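You operate a simulated robot arm through the tools that you are given. There is no shell and no other tool. Be economical: measure what you need, move in short steps, check, and stop when the job is done.

Carry out the task below with a simulated robot arm. There is one attempt and no reset: what you move stays moved.

## Task
Take the grey battery from the counter top and leave it on top of the can there.

The check looks at the end state, three seconds after you hand in, the way a careful person would. Anything else that was tipped, shoved, dropped, spilled or broken makes it a failure.

## Robot
A 6-joint arm with a two-finger parallel gripper, fixed in place. Base frame: the origin is at the foot of the arm, x ahead of it, y to its left, z up; the work surface is at about z = 0. Units: m, rad, N and s.
With the tool pointing down near the work surface it reaches from about 0.12 to 0.5 m from the base axis. Its first joint turns from -1.257 to 1.257 rad. Payload 0.65 kg.
Tool frame: the origin (TCP) lies between the finger pads and is the grasp point; the fingertips stand 0.025 m ahead of it; z points along the fingers, y is the line along which they close. Largest opening 0.076 m; finger width 0.018, thickness 0.01; the body of the gripper, 0.036 by 0.078 m, starts 0.045 m behind the TCP.
Orientation is that of the tool frame in the base frame, as a unit quaternion [w, x, y, z]. With the fingers straight down and closing along the base's y, the tool's x points along the base's -x, its y along +y and its z along -z.

## Interface
- The arm moves only by the tool move_arm. Its argument "motion" is a list of rows, each a list of 3 entries, a list of its own where there are three numbers: the shift along the tool's x, y, z in units of 100 mm (1.0 is 100 mm), then the turn, a rotation vector about the tool's x, y, z in units of 120 degrees (1.0 is 120 degrees), then the opening, from 0 (shut) to 1 (fully open). In form: [[[x, y, z], [wx, wy, wz], gripper], ...]. A call has 1 to 10 rows; each row is the pose to reach, as a shift and turn from the pose commanded when the call began, along the tool's axes at that moment. A call with a number of a shift or a turn outside -1 to 1 is refused whole. A row lasts 0.2 s, in which the tool goes at most 0.05 m and 0.15 rad; a call with a longer step from one row to the next is refused whole, and so is a gripper value outside its range. Where a pose cannot be reached the arm comes as near as it can. A force on the tool above 40 N (or 10 N above the force at the start of the call, whichever is more), or a blocked arm, ends the call early, and 0.2 s more pass. The fingers move at their own pace (about 0.108 m/s each) and stop on an object; they squeeze with about 21 N. The grip force told is the motor's: it shows also when the fingers shut on nothing. Time passes only in rows, and 0.2 s behind the last, so rows that repeat a pose let the fingers close. The reply holds the time, the measured pose of the TCP, the force on the tool along the base axes, the opening and the grip force, in the units named above and with some noise, and new pictures: "show" is both (left out), scene, wrist or none.
- Cameras (640 x 400 px; columns grow to the right, rows downward): "scene" is fixed at [0.0654, 0.2774, 0.4056]; the picture's right is [-0.67, -0.75, 0.00], its down [-0.42, 0.37, -0.83] and it looks along [0.62, -0.55, -0.56] (base axes); focal length 214 px, centre (320, 200). "wrist" rides on the gripper at [0.058, 0.011, -0.081] in the tool frame; the picture's right is [-0.18, 0.98, 0.00], its down [-0.75, -0.14, -0.64] and it looks along [-0.63, -0.12, 0.77] (tool axes); focal length 243 px, centre (320, 200).
- point_at(camera, pixels): there is no depth. For up to 12 entries [column, row, z] of the newest picture of that camera ("zoom" is the newest enlarged one), the place [x, y] in the base frame at which the ray of that pixel passes the height z, good to about 0.002 m. It takes no simulated time.
- inspect(camera, box): a new picture of the part [left, top, right, bottom] of that camera's present view, enlarged. It takes no simulated time.
- sign_off(): hands the job in; it is judged then, once.

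Keep the steps short. Do not move on a guess: measure, check each grasp and each placing, and mend mistakes. In all there are 60 turns and 170 pictures (those below and enlarged ones count). Leave the gripper open and the arm clear of the work at the hand-in unless told otherwise, and finish with a single line.

The tools are called after "Emit:" by a JSON object that holds its "fn" and its "kwargs". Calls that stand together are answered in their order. move_arm: Moves the arm, as the interface text tells. Its arguments: {"type":"object","properties":{"motion":{"type":"array"},"show":{"type":"string","enum":["both","scene","wrist","none"]}},"required":["motion"]} The other tools are called the same way: point_at (camera, pixels) gives the place at which the rays of pixels pass given heights; inspect (camera, box) takes an enlarged picture of a part of a camera's view; sign_off () hands the job in.

At the start:

```text
clock: 0.0
tcp_pos: [0.2029, 0.1823, 0.2812]
ee_rot: [0.0, 0.0, 1.0, 0.0]
force: [1.0, -0.1, 0.2]
finger_gap: 0.076
gripper_force: 0.0
```

scene: 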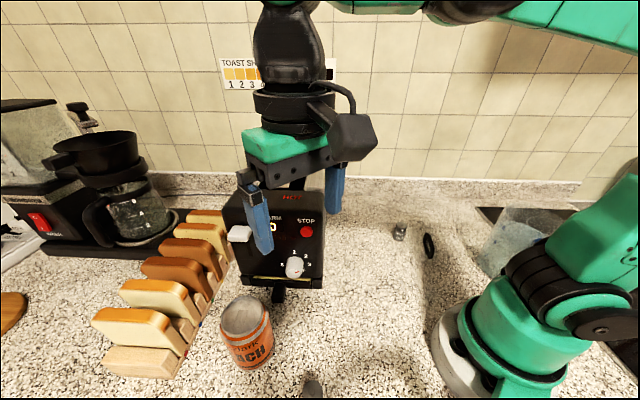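
wrist: 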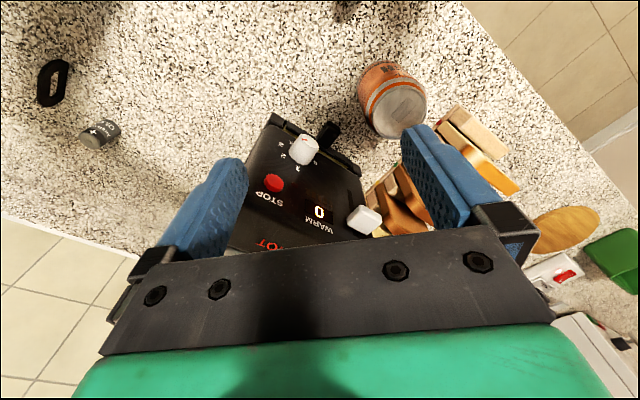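

I see a small grey cylinder near scene (400,232) and wrist (100,132), and the can at scene (247,330). I'll enlarge both before measuring.

Emit:
{"fn": "inspect", "kwargs": {"camera": "scene", "box": [360, 200, 460, 262]}}

Emit:
{"fn": "inspect", "kwargs": {"camera": "scene", "box": [190, 270, 350, 400]}}

Emit:
{"fn": "inspect", "kwargs": {"camera": "wrist", "box": [20, 40, 180, 180]}}

Emit:
{"fn": "point_at", "kwargs": {"camera": "wrist", "pixels": [[84, 139, 0.01], [117, 127, 0.01], [100, 133, 0.01], [100, 150, 0], [52, 83, 0.0], [400, 110, 0.07], [380, 75, 0]]}}

Emit:
{"fn": "point_at", "kwargs": {"camera": "scene", "pixels": [[400, 232, 0.01], [399, 241, 0], [430, 245, 0.01], [244, 316, 0.07], [244, 316, 0.06], [252, 372, 0], [312, 385, 0.0]]}}

```text
6.40 times, centred on (410, 231) of scene
```

zoom: 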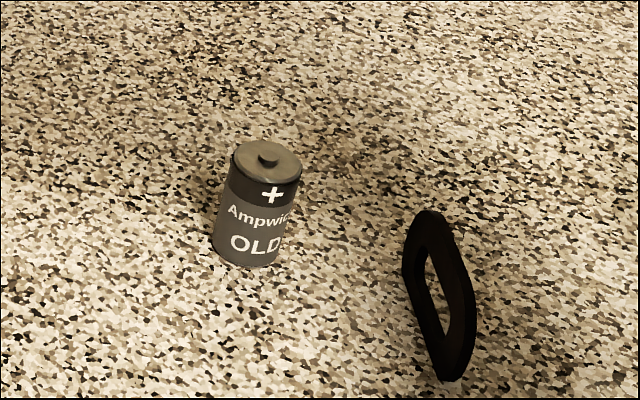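

```text
3.08 times, centred on (270, 335) of scene
```

zoom: 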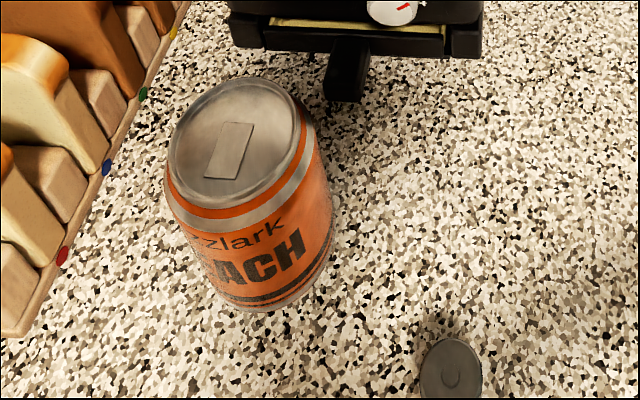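

```text
2.86 times, centred on (100, 110) of wrist
```

zoom: 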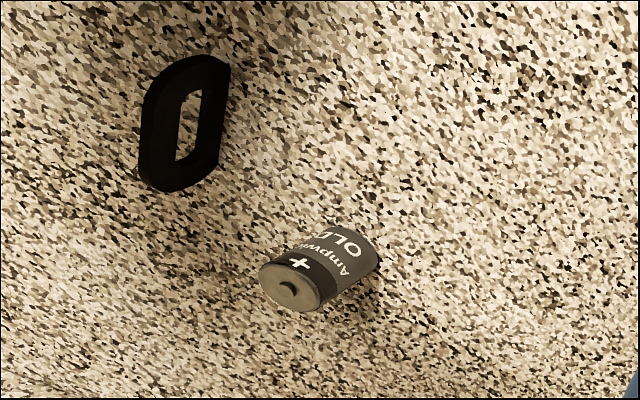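

```text
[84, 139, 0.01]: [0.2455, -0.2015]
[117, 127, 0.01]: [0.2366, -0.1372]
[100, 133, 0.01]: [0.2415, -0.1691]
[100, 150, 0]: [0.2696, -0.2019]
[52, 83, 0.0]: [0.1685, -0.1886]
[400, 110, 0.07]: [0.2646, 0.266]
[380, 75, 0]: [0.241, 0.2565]
```

```text
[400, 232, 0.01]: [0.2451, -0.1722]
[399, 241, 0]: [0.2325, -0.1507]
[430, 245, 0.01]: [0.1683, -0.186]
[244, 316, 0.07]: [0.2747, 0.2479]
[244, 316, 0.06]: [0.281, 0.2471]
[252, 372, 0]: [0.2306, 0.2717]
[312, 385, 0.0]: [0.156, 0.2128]
```

The battery stands upright ("+" end up). Next I'll look at the other grey object near scene (312,388) and measure the heights of the battery and can.

Emit:
{"fn": "inspect", "kwargs": {"camera": "scene", "box": [270, 350, 350, 400]}}

Emit:
{"fn": "inspect", "kwargs": {"camera": "wrist", "box": [300, 0, 480, 150]}}

Emit:
{"fn": "point_at", "kwargs": {"camera": "scene", "pixels": [[398.3, 239, 0], [401.7, 224.7, 0.03], [401.7, 224.7, 0.04], [401.7, 224.7, 0.05], [243.5, 317, 0.06], [243.5, 317, 0.07], [243.5, 317, 0.08], [223, 326, 0.07], [265, 307, 0.07], [239, 300, 0.07], [248, 332, 0.07]]}}

Emit:
{"fn": "point_at", "kwargs": {"camera": "wrist", "pixels": [[91, 140, 0.03], [91, 140, 0.04], [91, 140, 0.05], [400, 110, 0.06], [400, 110, 0.08], [400, 110, 0.09]]}}

```text
8.00 times, centred on (310, 375) of scene
```

zoom: 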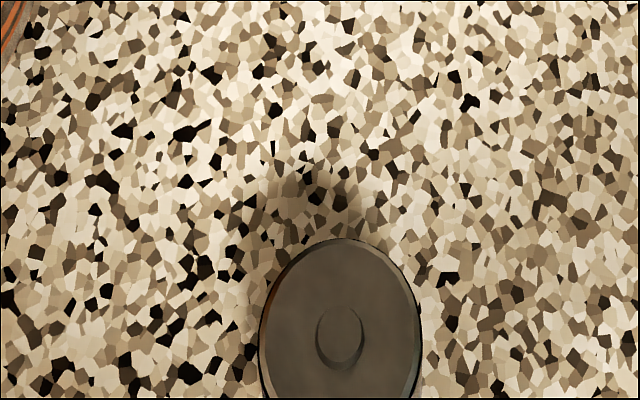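

```text
2.67 times, centred on (390, 75) of wrist
```

zoom: 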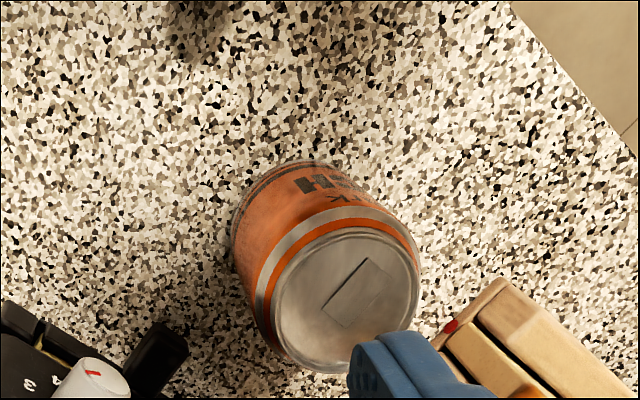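

```text
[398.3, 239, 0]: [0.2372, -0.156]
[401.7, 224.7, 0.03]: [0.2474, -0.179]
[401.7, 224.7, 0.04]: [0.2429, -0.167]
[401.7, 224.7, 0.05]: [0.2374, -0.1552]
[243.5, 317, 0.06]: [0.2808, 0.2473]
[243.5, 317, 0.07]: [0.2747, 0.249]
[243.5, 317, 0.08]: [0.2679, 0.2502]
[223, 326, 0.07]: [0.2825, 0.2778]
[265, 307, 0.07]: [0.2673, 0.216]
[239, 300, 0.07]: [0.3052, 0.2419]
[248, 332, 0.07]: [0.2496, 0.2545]
```

```text
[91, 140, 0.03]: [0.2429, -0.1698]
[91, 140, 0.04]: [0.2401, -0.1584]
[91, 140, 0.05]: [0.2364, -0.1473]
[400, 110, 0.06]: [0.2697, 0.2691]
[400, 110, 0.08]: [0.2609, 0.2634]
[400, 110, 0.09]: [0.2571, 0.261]
```

The other grey disc has the same kind of top but a coloured side edge, and I'll check it as I pass. The battery labelled "OLD" is grey all over, at about (0.240,-0.160) and about 0.045 m tall. I'll move the arm toward it at this height, -y in small steps.

Emit:
{"fn": "move_arm", "kwargs": {"motion": [[[0, -0.3, 0], [0, 0, 0], 1], [[0, -0.65, 0], [0, 0, 0], 1], [[0, -1.0, 0], [0, 0, 0], 1]], "show": "both"}}

```text
clock: 0.8
tcp_pos: [0.205, 0.0835, 0.2812]
ee_rot: [-0.001, 0.0, 1.0, 0.0]
force: [-0.2, -0.6, 0.8]
finger_gap: 0.0758
gripper_force: 0.1
```

scene: 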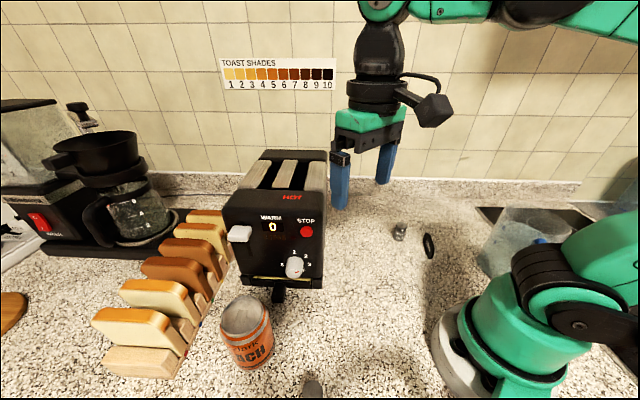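
wrist: 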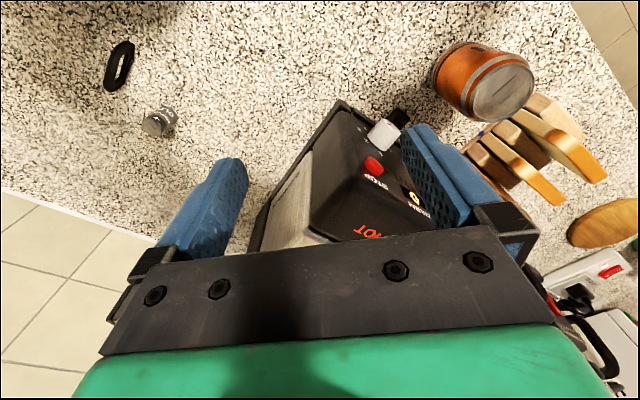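

Motion is as expected: y went from 0.182 to 0.084 with nothing touched. I'll keep going toward -y.

Emit:
{"fn": "move_arm", "kwargs": {"motion": [[[0, -0.35, 0], [0, 0, 0], 1], [[0, -0.7, 0], [0, 0, 0], 1], [[0, -1.0, 0], [0, 0, 0], 1]], "show": "none"}}

Emit:
{"fn": "move_arm", "kwargs": {"motion": [[[0, -0.35, 0], [0, 0, 0], 1], [[-0.15, -0.7, 0], [0, 0, 0], 1], [[-0.3, -1.0, 0], [0, 0, 0], 1]], "show": "both"}}

```text
clock: 1.6
tcp_pos: [0.2038, -0.0171, 0.2826]
ee_rot: [0.0, 0.0, 1.0, 0.001]
force: [-1.0, 0.3, -0.5]
finger_gap: 0.0758
gripper_force: 0.0
```

```text
clock: 2.4
tcp_pos: [0.2361, -0.1184, 0.2834]
ee_rot: [0.0, 0.001, 1.0, -0.001]
force: [-0.2, 0.8, -0.3]
finger_gap: 0.0764
gripper_force: 0.1
```

scene: 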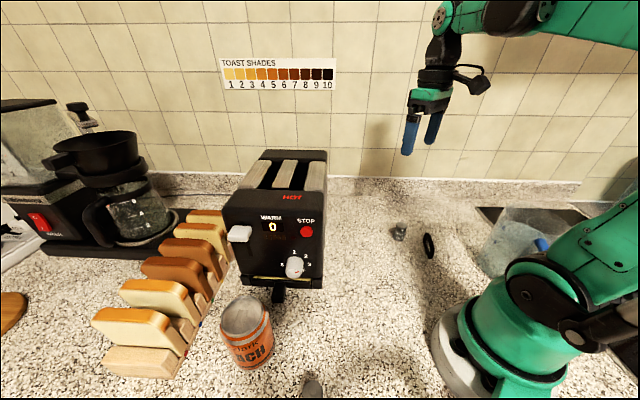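
wrist: 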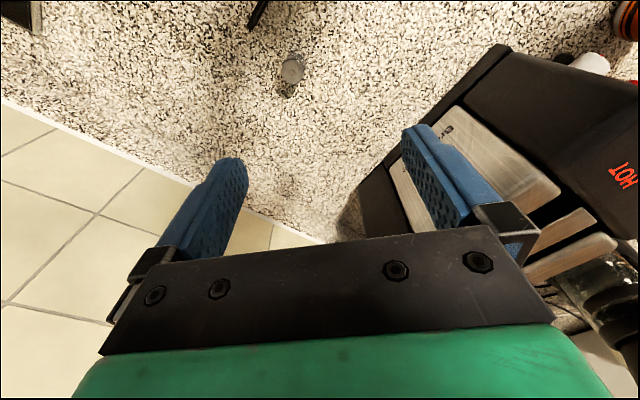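

The battery is now at wrist (292,72). I'll enlarge and re-measure.

Emit:
{"fn": "inspect", "kwargs": {"camera": "wrist", "box": [230, 20, 350, 120]}}

Emit:
{"fn": "inspect", "kwargs": {"camera": "scene", "box": [370, 200, 450, 250]}}

```text
4.00 times, centred on (290, 70) of wrist
```

zoom: 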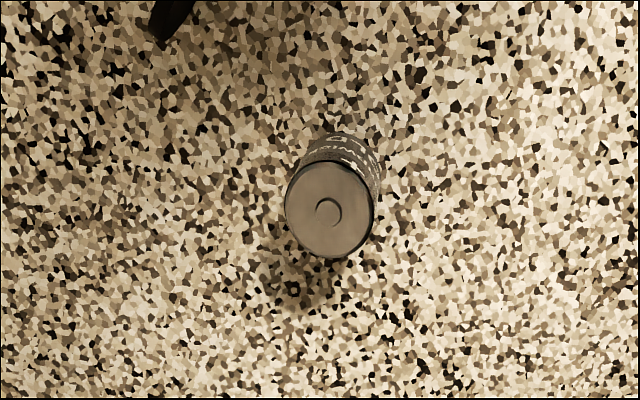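

```text
8.00 times, centred on (410, 225) of scene
```

zoom: 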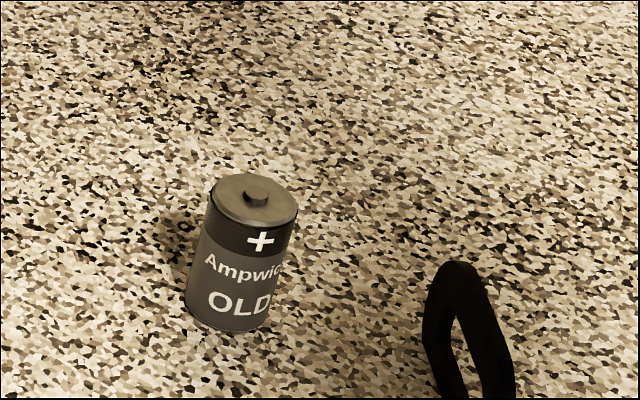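

Emit:
{"fn": "point_at", "kwargs": {"camera": "wrist", "pixels": [[292.5, 72.5, 0.035], [292.5, 72.5, 0.04], [292.5, 72.5, 0.045], [292.5, 72.5, 0.05], [281, 72, 0.045], [303.5, 73, 0.045]]}}

Emit:
{"fn": "point_at", "kwargs": {"camera": "scene", "pixels": [[401.9, 224.8, 0.035], [401.9, 224.8, 0.04], [401.9, 224.8, 0.045], [401.9, 224.8, 0.05], [398.2, 239.4, 0]]}}

```text
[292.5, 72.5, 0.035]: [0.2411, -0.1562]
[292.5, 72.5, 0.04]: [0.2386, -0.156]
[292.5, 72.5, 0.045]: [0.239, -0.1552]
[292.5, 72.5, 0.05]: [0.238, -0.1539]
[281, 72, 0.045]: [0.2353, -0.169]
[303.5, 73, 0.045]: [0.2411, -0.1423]
```

```text
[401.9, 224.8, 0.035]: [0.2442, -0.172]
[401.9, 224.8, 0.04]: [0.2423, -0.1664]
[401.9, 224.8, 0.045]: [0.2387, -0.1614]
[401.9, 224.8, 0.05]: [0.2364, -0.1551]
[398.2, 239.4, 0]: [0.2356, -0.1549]
```

Both views agree: battery centre (0.238,-0.155), diameter about 0.027, top at about 0.048. I'll move above it and descend to z≈0.15.

Emit:
{"fn": "move_arm", "kwargs": {"motion": [[[-0.04, -0.37, 0], [0, 0, 0], 1], [[-0.04, -0.37, 0.4], [0, 0, 0], 1], [[-0.04, -0.37, 0.8], [0, 0, 0], 1], [[-0.04, -0.37, 1.0], [0, 0, 0], 1], [[-0.04, -0.37, 1.0], [0, 0, 0], 1]], "show": "both"}}

```text
clock: 3.6
tcp_pos: [0.239, -0.1546, 0.1814]
ee_rot: [0.001, 0.001, 1.0, 0.0]
force: [0.8, -0.1, 0.0]
finger_gap: 0.0759
gripper_force: 0.2
```

scene: 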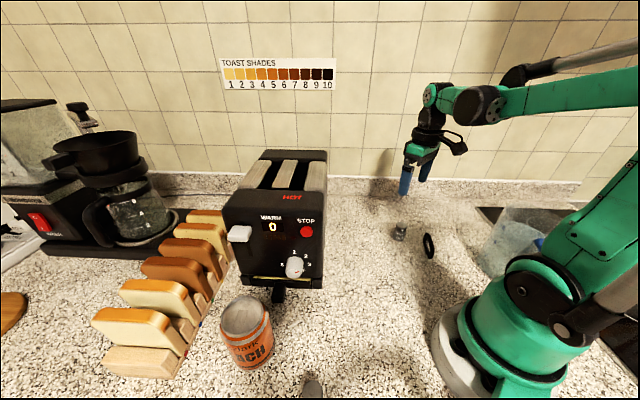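
wrist: 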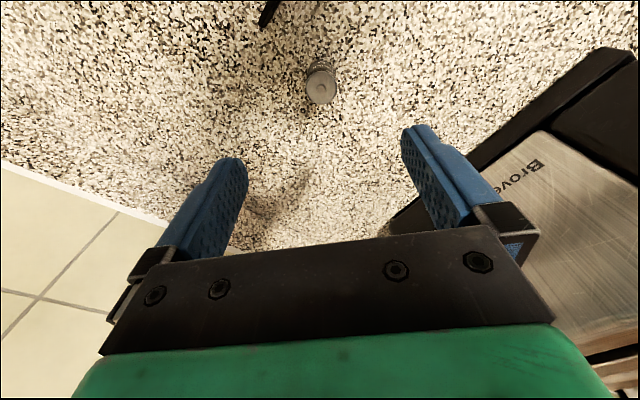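

Emit:
{"fn": "point_at", "kwargs": {"camera": "wrist", "pixels": [[321, 88, 0.047], [310, 88, 0.047], [334, 86, 0.047], [265, 20, 0.0]]}}

Emit:
{"fn": "point_at", "kwargs": {"camera": "scene", "pixels": [[322, 288, 0.0], [326, 230, 0.0], [328, 152, 0.15], [305, 195, 0.15], [328, 152, 0.18]]}}

```text
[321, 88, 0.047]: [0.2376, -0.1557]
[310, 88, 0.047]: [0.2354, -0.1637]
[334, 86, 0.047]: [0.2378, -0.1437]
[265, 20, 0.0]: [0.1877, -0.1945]
```

```text
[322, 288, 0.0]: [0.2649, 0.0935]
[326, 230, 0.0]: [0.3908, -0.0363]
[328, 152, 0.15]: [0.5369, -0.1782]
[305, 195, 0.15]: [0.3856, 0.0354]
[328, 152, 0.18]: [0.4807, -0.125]
```

Battery centre confirmed at (0.238,-0.156), aligned with the TCP, and the toaster and black ring are clear. I'll descend to z≈0.085, then look.

Emit:
{"fn": "move_arm", "kwargs": {"motion": [[[0, 0, 0.35], [0, 0, 0], 1], [[0, 0, 0.7], [0, 0, 0], 1], [[0, 0, 0.96], [0, 0, 0], 1]], "show": "both"}}

```text
clock: 4.4
tcp_pos: [0.2399, -0.1538, 0.0856]
ee_rot: [0.0, 0.0, 1.0, 0.0]
force: [0.3, -0.7, 0.4]
finger_gap: 0.0761
gripper_force: 0.0
```

scene: 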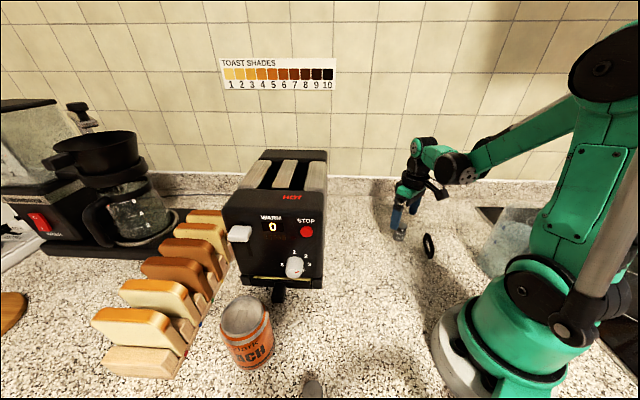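
wrist: 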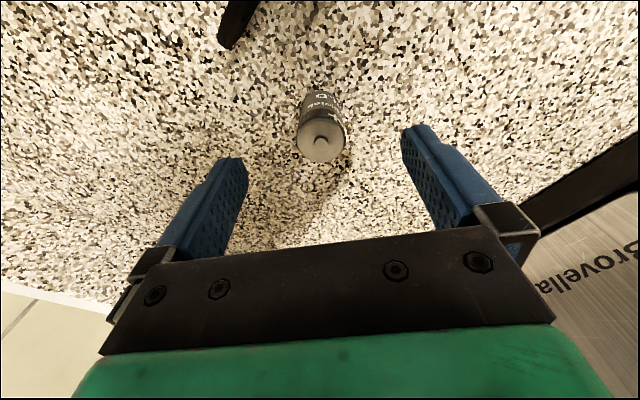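

Emit:
{"fn": "point_at", "kwargs": {"camera": "wrist", "pixels": [[320, 141, 0.047], [296, 142, 0.047], [345, 140, 0.047], [230, 25, 0.01]]}}

```text
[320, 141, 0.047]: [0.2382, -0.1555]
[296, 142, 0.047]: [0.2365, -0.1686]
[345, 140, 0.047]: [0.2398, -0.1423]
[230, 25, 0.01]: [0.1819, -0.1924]
```

Alignment is good, with the centre at (0.238,-0.1555). I'll descend 0.05 to z≈0.035 with the fingers open and stay clear of the counter.

Emit:
{"fn": "move_arm", "kwargs": {"motion": [[[0, 0, 0.2], [0, 0, 0], 1], [[0, 0, 0.4], [0, 0, 0], 1], [[0, 0, 0.51], [0, 0, 0], 1], [[0, 0, 0.51], [0, 0, 0], 1]], "show": "wrist"}}

```text
clock: 5.4
tcp_pos: [0.2389, -0.1561, 0.0341]
ee_rot: [-0.001, 0.0, 1.0, 0.001]
force: [-0.3, -0.6, 0.0]
finger_gap: 0.0759
gripper_force: 0.1
```

wrist: 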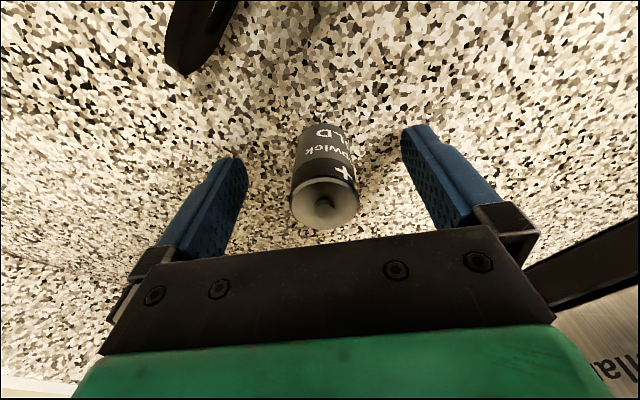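

The battery stands centred between the pads and no force is shown. I'll close the fingers in place.

Emit:
{"fn": "move_arm", "kwargs": {"motion": [[[0, 0, 0], [0, 0, 0], 0.5], [[0, 0, 0], [0, 0, 0], 0.38], [[0, 0, 0], [0, 0, 0], 0.2], [[0, 0, 0], [0, 0, 0], 0], [[0, 0, 0], [0, 0, 0], 0]], "show": "wrist"}}

```text
clock: 6.6
tcp_pos: [0.2385, -0.1556, 0.0344]
ee_rot: [0.0, 0.0, 1.0, 0.0]
force: [-0.3, 0.8, -0.3]
finger_gap: 0.0248
gripper_force: 21.2
```

wrist: 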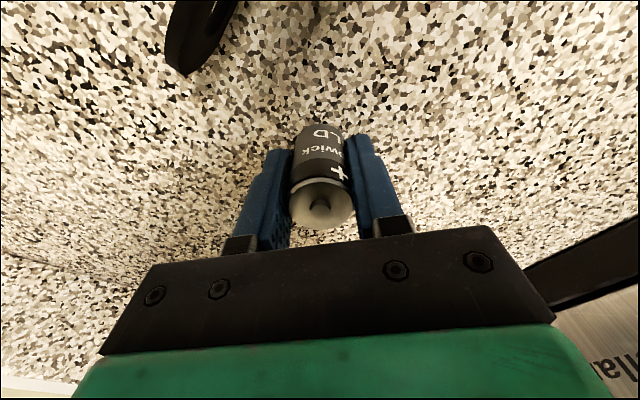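

The fingers stopped at 0.025 m with 21 N, so the battery is held upright. I'll lift straight up.

Emit:
{"fn": "move_arm", "kwargs": {"motion": [[[0, 0, -0.1], [0, 0, 0], 0], [[0, 0, -0.3], [0, 0, 0], 0], [[0, 0, -0.6], [0, 0, 0], 0], [[0, 0, -0.9], [0, 0, 0], 0], [[0, 0, -1.0], [0, 0, 0], 0]], "show": "wrist"}}

Emit:
{"fn": "move_arm", "kwargs": {"motion": [[[0, 0, -0.3], [0, 0, 0], 0], [[0, 0, -0.6], [0, 0, 0], 0], [[0, 0, -0.9], [0, 0, 0], 0], [[0, 0, -1.0], [0, 0, 0], 0]], "show": "scene"}}

```text
clock: 7.8
tcp_pos: [0.2372, -0.1562, 0.1331]
ee_rot: [0.0, 0.0, 1.0, 0.0]
force: [-0.6, -0.5, -0.6]
finger_gap: 0.0248
gripper_force: 21.1
```

wrist: 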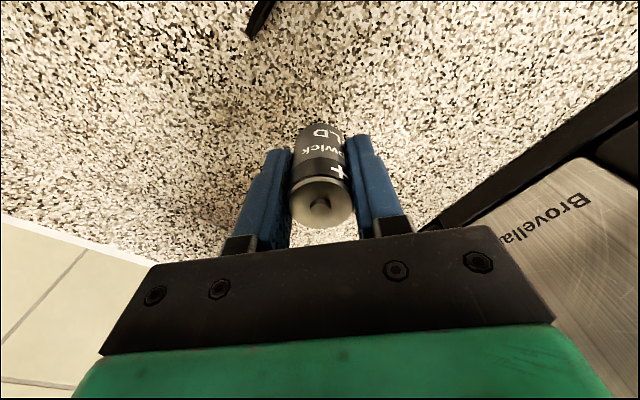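

```text
clock: 8.8
tcp_pos: [0.2393, -0.156, 0.2318]
ee_rot: [0.0, 0.0, 1.0, -0.001]
force: [0.3, 0.1, -0.2]
finger_gap: 0.0248
gripper_force: 21.0
```

scene: 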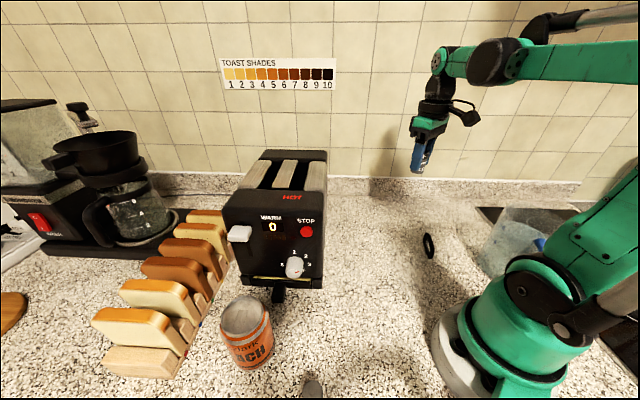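

The battery is held and clear. I'll go up to z≈0.28, then travel back along the path I came by.

Emit:
{"fn": "move_arm", "kwargs": {"motion": [[[0, 0, -0.3], [0, 0, 0], 0], [[0.1, 0.2, -0.6], [0, 0, 0], 0], [[0.2, 0.45, -0.6], [0, 0, 0], 0], [[0.35, 0.75, -0.6], [0, 0, 0], 0], [[0.4, 1.0, -0.6], [0, 0, 0], 0]], "show": "none"}}

Emit:
{"fn": "move_arm", "kwargs": {"motion": [[[0, 0.3, 0], [0, 0, 0], 0], [[0, 0.6, 0], [0, 0, 0], 0], [[0, 0.9, 0], [0, 0, 0], 0], [[0, 1.0, 0], [0, 0, 0], 0]], "show": "none"}}

Emit:
{"fn": "move_arm", "kwargs": {"motion": [[[0, 0.3, 0], [0, 0, 0], 0], [[0, 0.6, 0], [0, 0, 0], 0], [[0, 0.9, 0], [0, 0, 0], 0], [[0, 1.0, 0], [0, 0, 0], 0]], "show": "both"}}

```text
clock: 10.0
tcp_pos: [0.1964, -0.0545, 0.2945]
ee_rot: [0.0, 0.0, 1.0, -0.001]
force: [-0.6, 0.0, 0.9]
finger_gap: 0.025
gripper_force: 21.0
```

```text
clock: 11.0
tcp_pos: [0.1988, 0.0447, 0.293]
ee_rot: [0.0, -0.001, 1.0, 0.0]
force: [0.2, 0.0, -1.4]
finger_gap: 0.0247
gripper_force: 20.7
```

```text
clock: 12.0
tcp_pos: [0.1978, 0.1444, 0.2932]
ee_rot: [0.0, 0.0, 1.0, -0.001]
force: [0.1, 0.3, -1.2]
finger_gap: 0.025
gripper_force: 21.2
```

scene: 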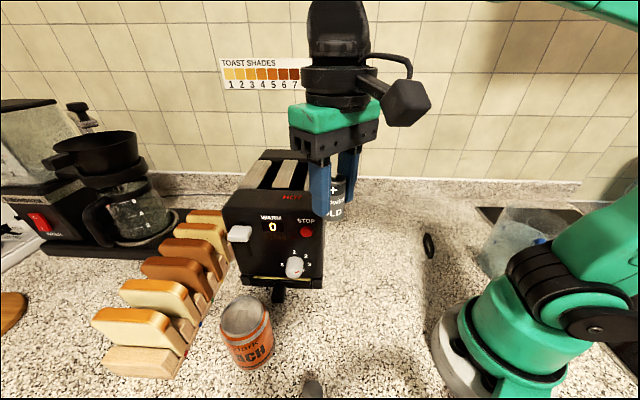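
wrist: 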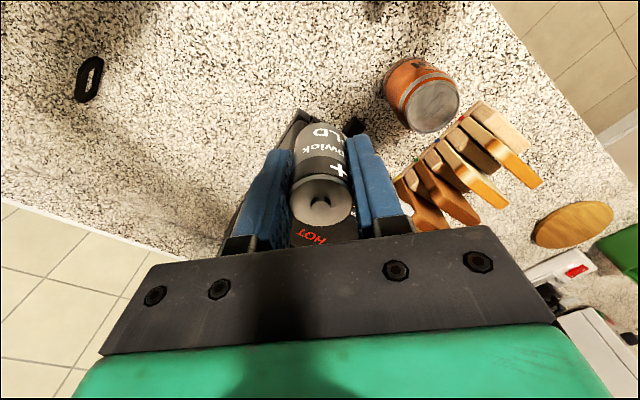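

The battery is still held. I'll continue to y≈0.24, then measure the can from above.

Emit:
{"fn": "move_arm", "kwargs": {"motion": [[[0, 0.3, 0], [0, 0, 0], 0], [[0, 0.6, 0], [0, 0, 0], 0], [[0, 0.9, 0], [0, 0, 0], 0], [[0, 1.0, 0], [0, 0, 0], 0], [[0, 1.0, 0], [0, 0, 0], 0]], "show": "both"}}

Emit:
{"fn": "inspect", "kwargs": {"camera": "wrist", "box": [240, 0, 480, 150]}}

Emit:
{"fn": "inspect", "kwargs": {"camera": "scene", "box": [80, 240, 336, 400]}}

```text
clock: 13.2
tcp_pos: [0.1968, 0.2459, 0.2942]
ee_rot: [0.0, 0.0, 1.0, 0.0]
force: [0.0, -1.2, -0.4]
finger_gap: 0.0249
gripper_force: 20.8
```

scene: 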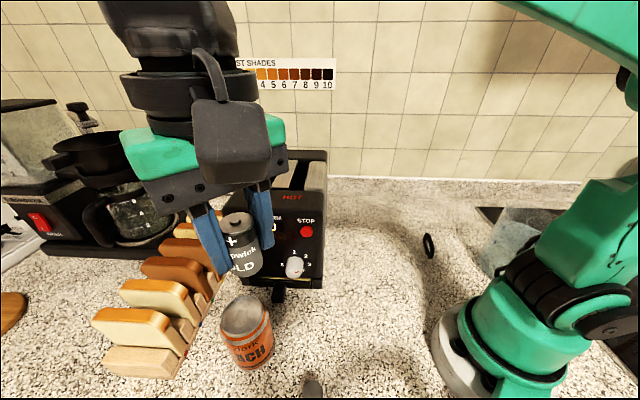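
wrist: 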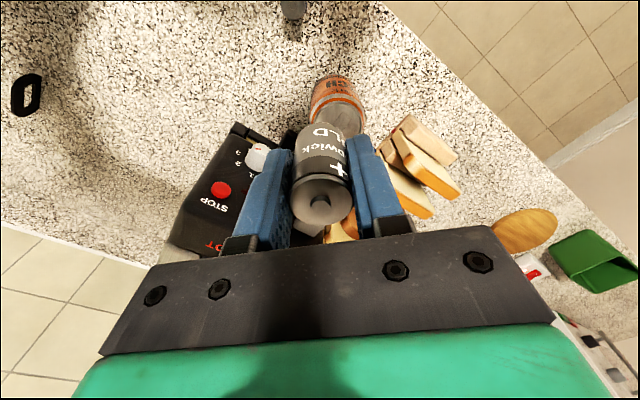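

```text
2.67 times, centred on (360, 75) of wrist
```

zoom: 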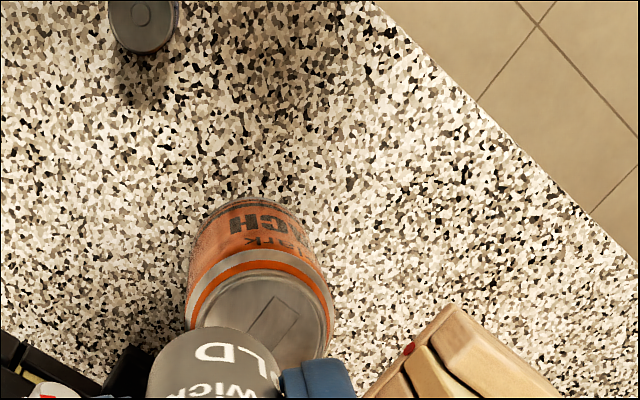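

```text
2.50 times, centred on (208, 320) of scene
```

zoom: 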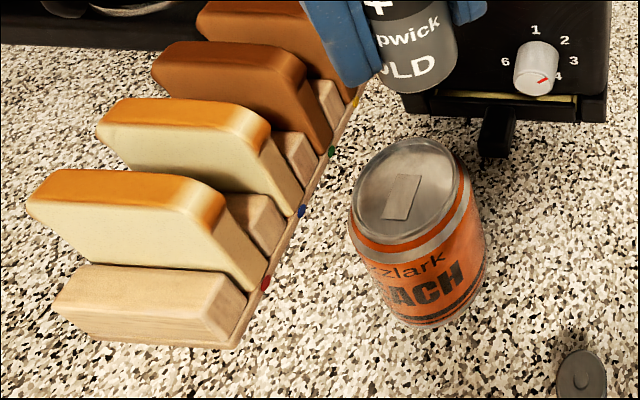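

I'll triangulate the can's top using its square tab: scene (240.8,318.8), wrist (342,123).

Emit:
{"fn": "point_at", "kwargs": {"camera": "scene", "pixels": [[240.8, 318.8, 0.07], [240.8, 318.8, 0.08], [240.8, 318.8, 0.09], [242, 316.8, 0.08], [242, 316.8, 0.09], [221, 326, 0.08], [263, 310, 0.08], [240, 295.2, 0.08], [242, 336, 0.08], [252, 371, 0]]}}

Emit:
{"fn": "point_at", "kwargs": {"camera": "wrist", "pixels": [[342, 123, 0.07], [342, 123, 0.08], [342, 123, 0.09], [311, 120, 0.08], [363.7, 120, 0.08], [335.6, 103, 0.08], [335, 74.5, 0], [289, 5, 0.05]]}}

```text
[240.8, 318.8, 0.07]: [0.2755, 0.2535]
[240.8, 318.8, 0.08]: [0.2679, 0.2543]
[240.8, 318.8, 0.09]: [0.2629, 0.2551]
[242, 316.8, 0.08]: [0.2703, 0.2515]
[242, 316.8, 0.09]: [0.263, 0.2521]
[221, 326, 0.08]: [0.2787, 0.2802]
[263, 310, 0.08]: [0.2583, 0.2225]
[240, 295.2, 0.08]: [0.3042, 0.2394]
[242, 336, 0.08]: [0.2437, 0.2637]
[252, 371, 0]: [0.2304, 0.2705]
```

```text
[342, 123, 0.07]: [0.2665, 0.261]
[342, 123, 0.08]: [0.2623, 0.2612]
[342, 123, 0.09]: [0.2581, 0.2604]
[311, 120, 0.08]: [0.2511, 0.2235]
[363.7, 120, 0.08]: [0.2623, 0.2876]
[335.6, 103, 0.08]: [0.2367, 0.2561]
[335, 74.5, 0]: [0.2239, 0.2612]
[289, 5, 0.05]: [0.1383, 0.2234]
```

The can centre is at about (0.265,0.254) with the top at 0.08–0.09. Before placing, I want to identify the other grey cylinder, so I'll back off 0.06 in x to see its side.

Emit:
{"fn": "move_arm", "kwargs": {"motion": [[[0.2, 0, 0], [0, 0, 0], 0], [[0.4, 0, 0], [0, 0, 0], 0], [[0.6, 0, 0], [0, 0, 0], 0], [[0.6, 0, 0], [0, 0, 0], 0]], "show": "both"}}

Emit:
{"fn": "inspect", "kwargs": {"camera": "wrist", "box": [220, 0, 380, 100]}}

```text
clock: 14.2
tcp_pos: [0.1369, 0.2447, 0.294]
ee_rot: [0.0, 0.0, 1.0, 0.0]
force: [0.1, -0.3, 0.0]
finger_gap: 0.0248
gripper_force: 20.9
```

scene: 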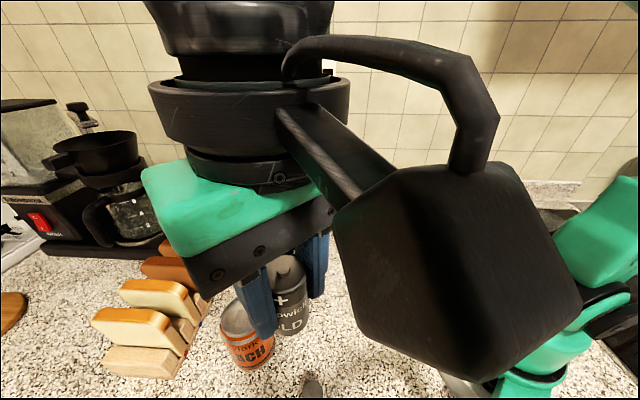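
wrist: 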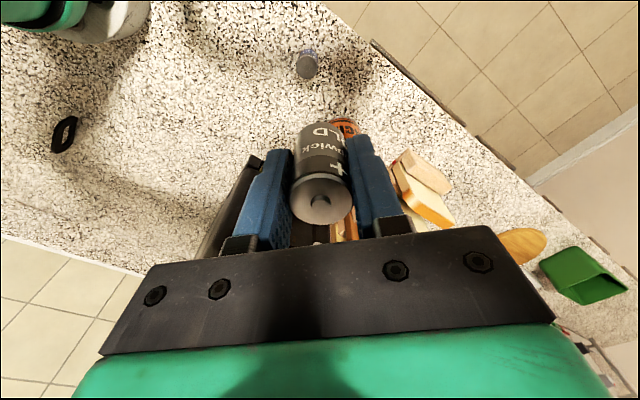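

```text
4.00 times, centred on (300, 50) of wrist
```

zoom: 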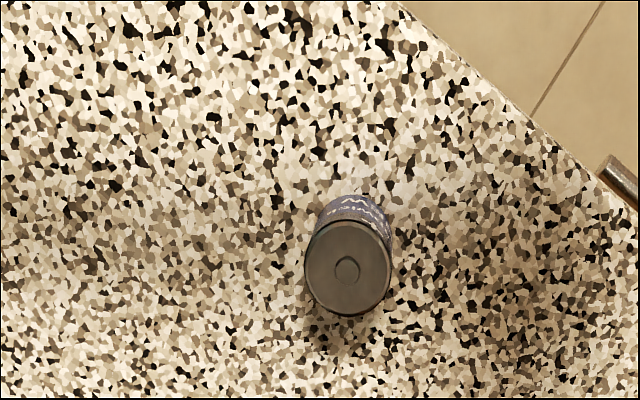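

The other one has a bluish side, so the held one is the grey battery. Now I'll check clearance of the toaster and toast around the can.

Emit:
{"fn": "point_at", "kwargs": {"camera": "scene", "pixels": [[240, 284, 0.0], [322, 288, 0.0], [222, 205, 0.15], [222, 205, 0.18], [325, 212, 0.15], [278, 300, 0.0], [278, 300, 0.02], [185, 355, 0.0], [228, 270, 0.0], [170, 345, 0.08], [195, 315, 0.08]]}}

Emit:
{"fn": "move_arm", "kwargs": {"motion": [[[-0.2, 0, 0], [0, 0, 0], 0], [[-0.5, 0, 0], [0, 0, 0], 0], [[-0.8, 0.05, 0], [0, 0, 0], 0], [[-1.0, 0.09, 0], [0, 0, 0], 0], [[-1.0, 0.09, 0], [0, 0, 0], 0]], "show": "both"}}

```text
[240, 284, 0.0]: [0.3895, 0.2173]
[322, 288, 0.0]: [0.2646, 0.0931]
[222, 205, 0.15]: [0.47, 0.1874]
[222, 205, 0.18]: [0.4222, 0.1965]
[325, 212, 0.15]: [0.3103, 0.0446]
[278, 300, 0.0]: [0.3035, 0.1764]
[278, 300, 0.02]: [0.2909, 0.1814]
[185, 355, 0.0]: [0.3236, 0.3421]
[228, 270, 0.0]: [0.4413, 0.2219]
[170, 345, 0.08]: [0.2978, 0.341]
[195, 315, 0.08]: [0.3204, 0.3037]
```

```text
clock: 15.4
tcp_pos: [0.2377, 0.2534, 0.2924]
ee_rot: [0.0, 0.0, 1.0, 0.0]
force: [-0.4, -0.3, 0.1]
finger_gap: 0.0248
gripper_force: 20.8
```

scene: 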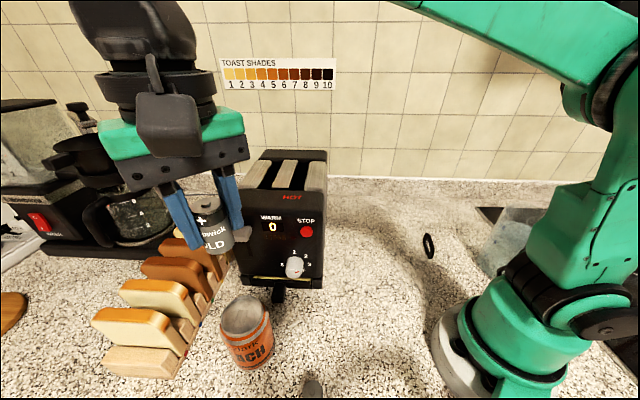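
wrist: 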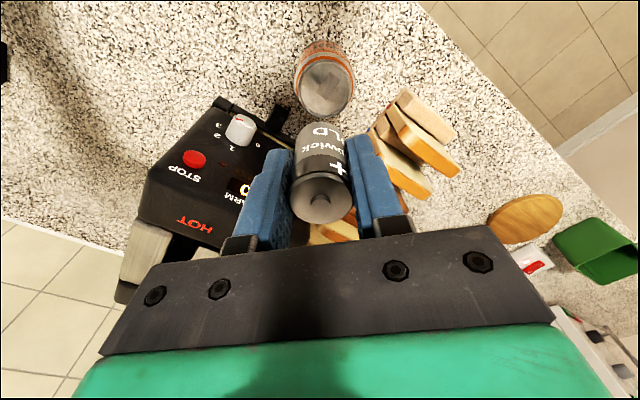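

The surroundings are clear, and the can top is now fully visible at wrist (325,88). I'll enlarge it to measure.

Emit:
{"fn": "inspect", "kwargs": {"camera": "wrist", "box": [245, 20, 405, 120]}}

```text
4.00 times, centred on (325, 70) of wrist
```

zoom: 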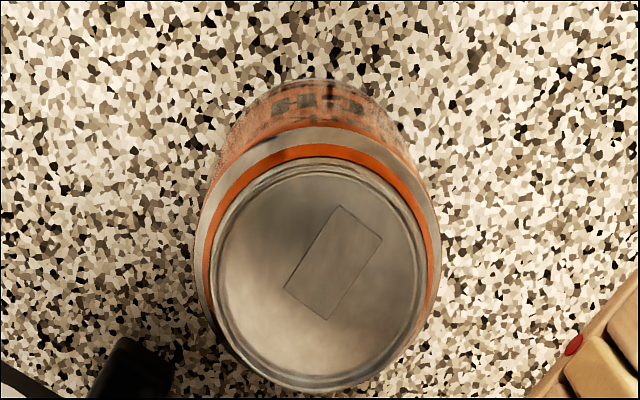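

Emit:
{"fn": "point_at", "kwargs": {"camera": "zoom", "pixels": [[319, 275, 0.07], [319, 275, 0.08], [319, 275, 0.09], [333, 262, 0.08], [333, 262, 0.09], [210, 275, 0.08], [428, 275, 0.08], [319, 158, 0.08], [319, 391, 0.08], [315, 80, 0]]}}

```text
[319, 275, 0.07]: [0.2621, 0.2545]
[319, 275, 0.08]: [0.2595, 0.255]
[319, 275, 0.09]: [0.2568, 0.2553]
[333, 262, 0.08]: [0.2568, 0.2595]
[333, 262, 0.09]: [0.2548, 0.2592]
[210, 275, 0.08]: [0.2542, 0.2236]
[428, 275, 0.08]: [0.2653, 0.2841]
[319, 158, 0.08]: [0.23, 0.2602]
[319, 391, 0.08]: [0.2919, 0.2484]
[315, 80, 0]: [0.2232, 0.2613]
```

The can centre comes out at (0.256,0.254) from both the rim and the base edge. Top radius is 0.031 and height about 0.095–0.10. I'll shift +0.019 in x, then descend to z≈0.19 so the battery bottom is at about 0.157.

Emit:
{"fn": "move_arm", "kwargs": {"motion": [[[-0.19, 0, 0], [0, 0, 0], 0], [[-0.19, 0, 0.3], [0, 0, 0], 0], [[-0.19, 0, 0.6], [0, 0, 0], 0], [[-0.19, 0, 0.9], [0, 0, 0], 0], [[-0.19, 0, 1.0], [0, 0, 0], 0], [[-0.19, 0, 1.0], [0, 0, 0], 0]], "show": "both"}}

Emit:
{"fn": "inspect", "kwargs": {"camera": "scene", "box": [150, 220, 342, 390]}}

Emit:
{"fn": "inspect", "kwargs": {"camera": "wrist", "box": [220, 30, 420, 230]}}

```text
clock: 16.8
tcp_pos: [0.2569, 0.2539, 0.1934]
ee_rot: [-0.001, 0.0, 1.0, 0.0]
force: [1.2, 0.2, -1.8]
finger_gap: 0.0247
gripper_force: 21.3
```

scene: 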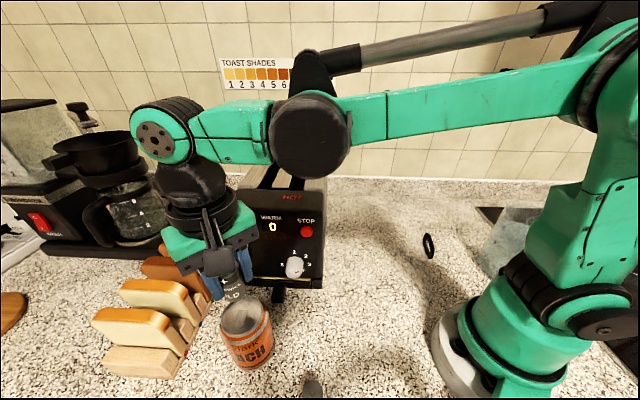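
wrist: 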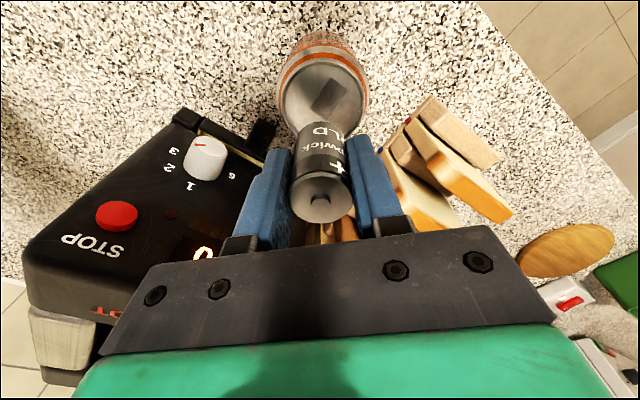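

```text
2.35 times, centred on (246, 305) of scene
```

zoom: 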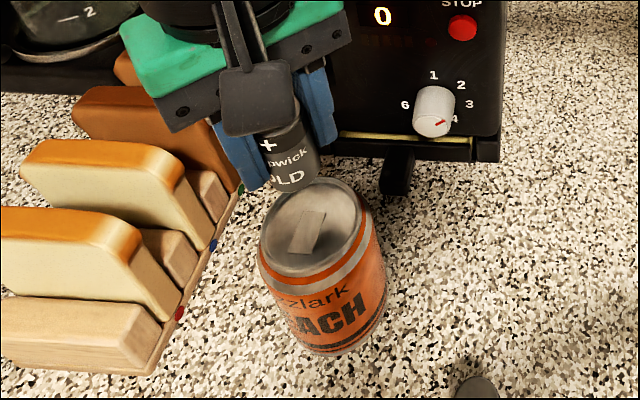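

```text
2.00 times, centred on (320, 130) of wrist
```

zoom: 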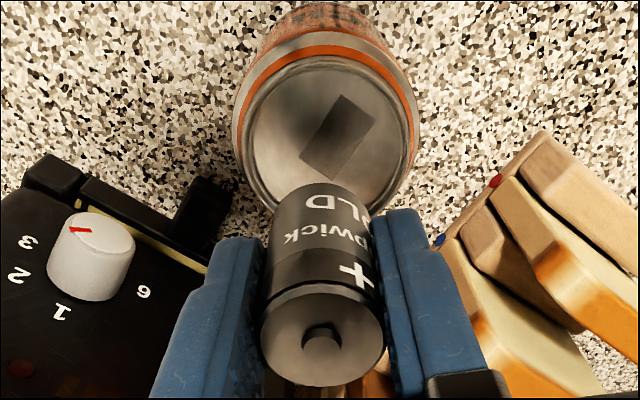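

Rim in this zoom: left (241,137), right (411,137), far edge (325,57).

Emit:
{"fn": "point_at", "kwargs": {"camera": "zoom", "pixels": [[241, 137, 0.09], [411, 137, 0.09], [325, 57, 0.09], [326, 137, 0.085], [326, 137, 0.09], [326, 137, 0.1], [241, 137, 0.1], [411, 137, 0.1], [325, 57, 0.1]]}}

Emit:
{"fn": "point_at", "kwargs": {"camera": "scene", "pixels": [[238.5, 318, 0.09], [238.5, 318, 0.1]]}}

```text
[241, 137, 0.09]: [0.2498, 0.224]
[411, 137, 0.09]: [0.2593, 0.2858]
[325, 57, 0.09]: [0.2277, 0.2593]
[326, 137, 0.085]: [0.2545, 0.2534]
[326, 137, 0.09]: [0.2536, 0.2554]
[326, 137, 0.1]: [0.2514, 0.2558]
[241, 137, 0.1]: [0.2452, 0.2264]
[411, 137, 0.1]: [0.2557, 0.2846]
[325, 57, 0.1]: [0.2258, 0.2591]
```

```text
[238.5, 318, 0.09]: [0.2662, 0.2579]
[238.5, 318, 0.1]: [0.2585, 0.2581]
```

The centre is again (0.256,0.255), within about 1 mm of the TCP. I'll lower gently to z≈0.150 (battery bottom about 0.116).

Emit:
{"fn": "move_arm", "kwargs": {"motion": [[[0, 0.01, 0.15], [0, 0, 0], 0], [[0, 0.01, 0.3], [0, 0, 0], 0], [[0, 0.01, 0.43], [0, 0, 0], 0], [[0, 0.01, 0.43], [0, 0, 0], 0]], "show": "both"}}

Emit:
{"fn": "inspect", "kwargs": {"camera": "scene", "box": [180, 250, 310, 380]}}

Emit:
{"fn": "inspect", "kwargs": {"camera": "wrist", "box": [220, 50, 420, 230]}}

```text
clock: 17.8
tcp_pos: [0.2548, 0.2542, 0.1499]
ee_rot: [0.0, -0.001, 1.0, 0.0]
force: [-1.1, 0.5, 9.9]
finger_gap: 0.0249
gripper_force: 21.5
```

scene: 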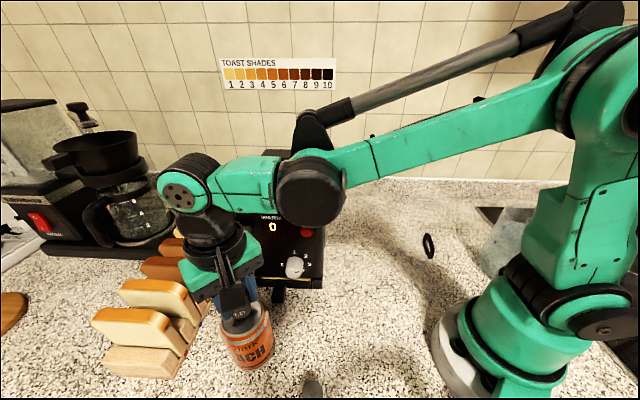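
wrist: 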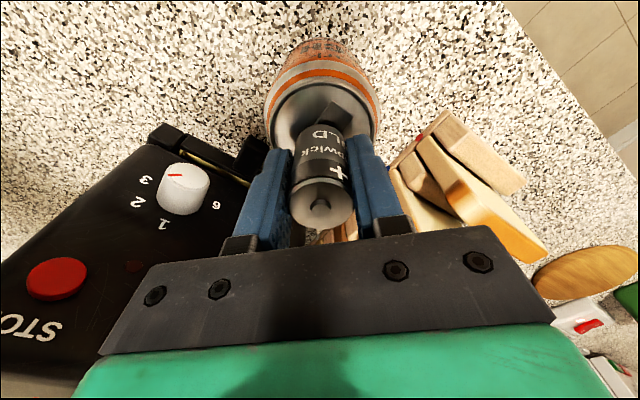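

```text
3.08 times, centred on (245, 315) of scene
```

zoom: 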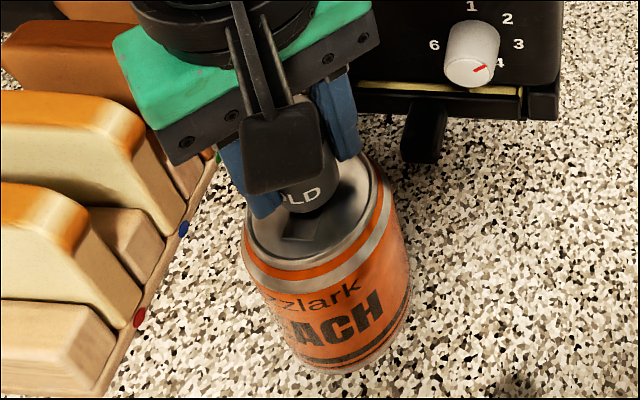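

```text
2.22 times, centred on (320, 140) of wrist
```

zoom: 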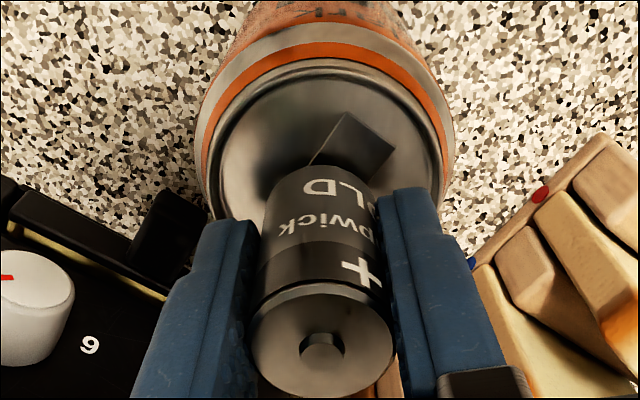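

The force reads +9.9 N in z, so the battery seems to touch already, meaning the can is about 0.115 tall. I'll measure the gap from rim to battery at that height.

Emit:
{"fn": "point_at", "kwargs": {"camera": "zoom", "pixels": [[330, 60, 0.115], [318, 163, 0.113], [208, 165, 0.115], [447, 165, 0.115], [330, 60, 0.1], [318, 163, 0.1], [208, 165, 0.1], [447, 165, 0.1], [318, 163, 0.09]]}}

Emit:
{"fn": "point_at", "kwargs": {"camera": "scene", "pixels": [[221, 327, 0.115], [264, 309, 0.115], [245, 336, 0.115], [245, 318.5, 0.113], [245, 318.5, 0.1], [245, 336, 0.1]]}}

Emit:
{"fn": "move_arm", "kwargs": {"motion": [[[0, 0, 0], [0, 0, 0], 0]], "show": "none"}}

```text
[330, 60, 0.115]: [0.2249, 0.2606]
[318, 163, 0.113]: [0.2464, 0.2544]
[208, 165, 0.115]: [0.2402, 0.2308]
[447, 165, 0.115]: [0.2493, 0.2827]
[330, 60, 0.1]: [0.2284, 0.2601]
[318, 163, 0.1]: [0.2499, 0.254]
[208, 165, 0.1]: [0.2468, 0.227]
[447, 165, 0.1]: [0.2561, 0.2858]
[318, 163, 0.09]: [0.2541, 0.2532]
```

```text
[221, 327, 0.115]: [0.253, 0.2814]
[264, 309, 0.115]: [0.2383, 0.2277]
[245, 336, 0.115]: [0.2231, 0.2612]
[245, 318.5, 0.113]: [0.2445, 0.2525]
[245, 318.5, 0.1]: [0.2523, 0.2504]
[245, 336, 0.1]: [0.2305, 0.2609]
```

```text
clock: 18.2
tcp_pos: [0.2559, 0.2544, 0.1493]
ee_rot: [0.0, 0.0, 1.0, 0.0]
force: [0.8, -0.5, 1.5]
finger_gap: 0.0249
gripper_force: 21.4
```

Comparing rim widths from three heights puts the can top at about 0.112 with R≈0.0275. At that height the battery sits about 7 mm too far in +x: the gap to the near rim is 0.021 where 0.014 would be centred. I'll raise 10 mm, shift -7 mm in x and +2 mm in y, then look.

Emit:
{"fn": "move_arm", "kwargs": {"motion": [[[0, 0, -0.1], [0, 0, 0], 0], [[0.07, 0.02, -0.1], [0, 0, 0], 0], [[0.07, 0.02, -0.1], [0, 0, 0], 0]], "show": "both"}}

Emit:
{"fn": "inspect", "kwargs": {"camera": "scene", "box": [200, 270, 300, 380]}}

Emit:
{"fn": "inspect", "kwargs": {"camera": "wrist", "box": [220, 50, 420, 230]}}

```text
clock: 19.0
tcp_pos: [0.2506, 0.2563, 0.1596]
ee_rot: [0.0, 0.0, 1.0, 0.001]
force: [-0.8, -0.2, -1.1]
finger_gap: 0.0248
gripper_force: 20.9
```

scene: 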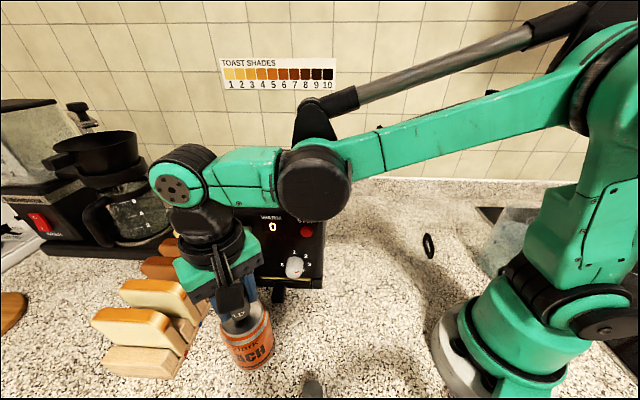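
wrist: 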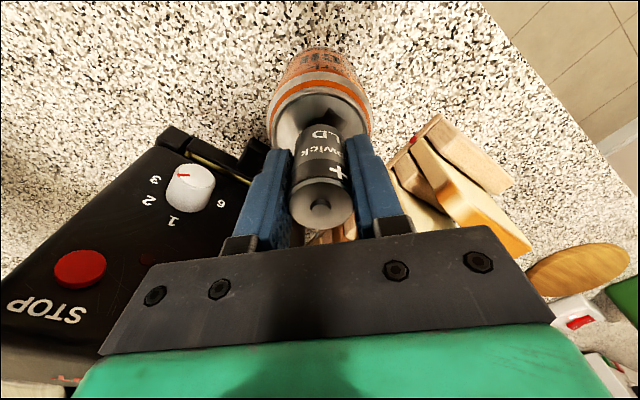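

```text
3.64 times, centred on (250, 325) of scene
```

zoom: 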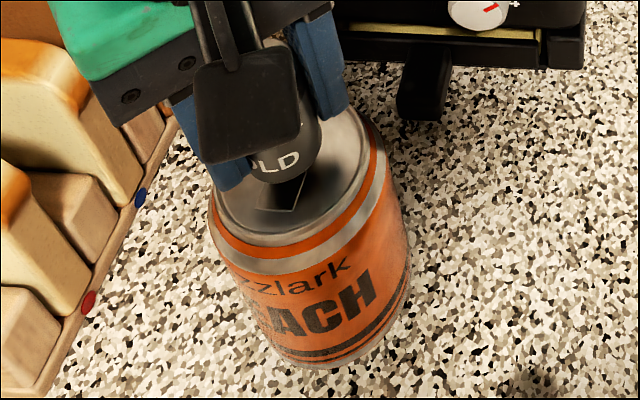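

```text
2.22 times, centred on (320, 140) of wrist
```

zoom: 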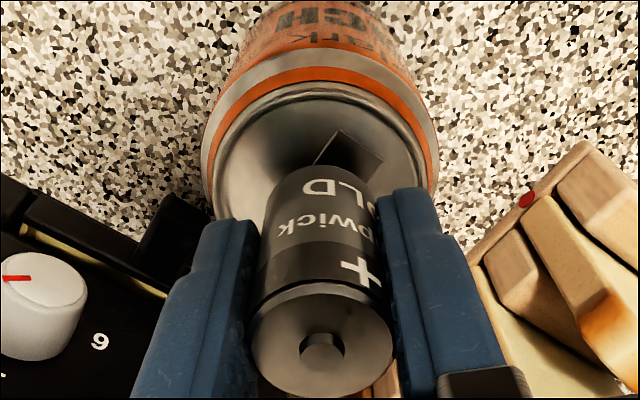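

Emit:
{"fn": "point_at", "kwargs": {"camera": "zoom", "pixels": [[325, 90, 0.112], [318, 166, 0.125], [211, 185, 0.112], [436, 185, 0.112], [262, 200, 0.125], [384, 200, 0.125], [325, 90, 0.105], [325, 90, 0.12]]}}

Emit:
{"fn": "point_at", "kwargs": {"camera": "scene", "pixels": [[221, 327.5, 0.112], [264, 309, 0.112], [244, 337, 0.112], [240.5, 320, 0.125]]}}

```text
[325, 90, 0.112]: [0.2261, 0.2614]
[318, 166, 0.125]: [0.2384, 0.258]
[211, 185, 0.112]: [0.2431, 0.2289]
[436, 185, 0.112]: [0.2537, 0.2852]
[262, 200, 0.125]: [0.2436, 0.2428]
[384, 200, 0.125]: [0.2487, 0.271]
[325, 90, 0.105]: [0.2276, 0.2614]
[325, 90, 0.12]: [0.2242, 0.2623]
```

```text
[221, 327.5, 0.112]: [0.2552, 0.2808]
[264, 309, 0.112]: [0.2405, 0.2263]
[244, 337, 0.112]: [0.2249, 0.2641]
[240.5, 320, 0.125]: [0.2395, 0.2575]
```

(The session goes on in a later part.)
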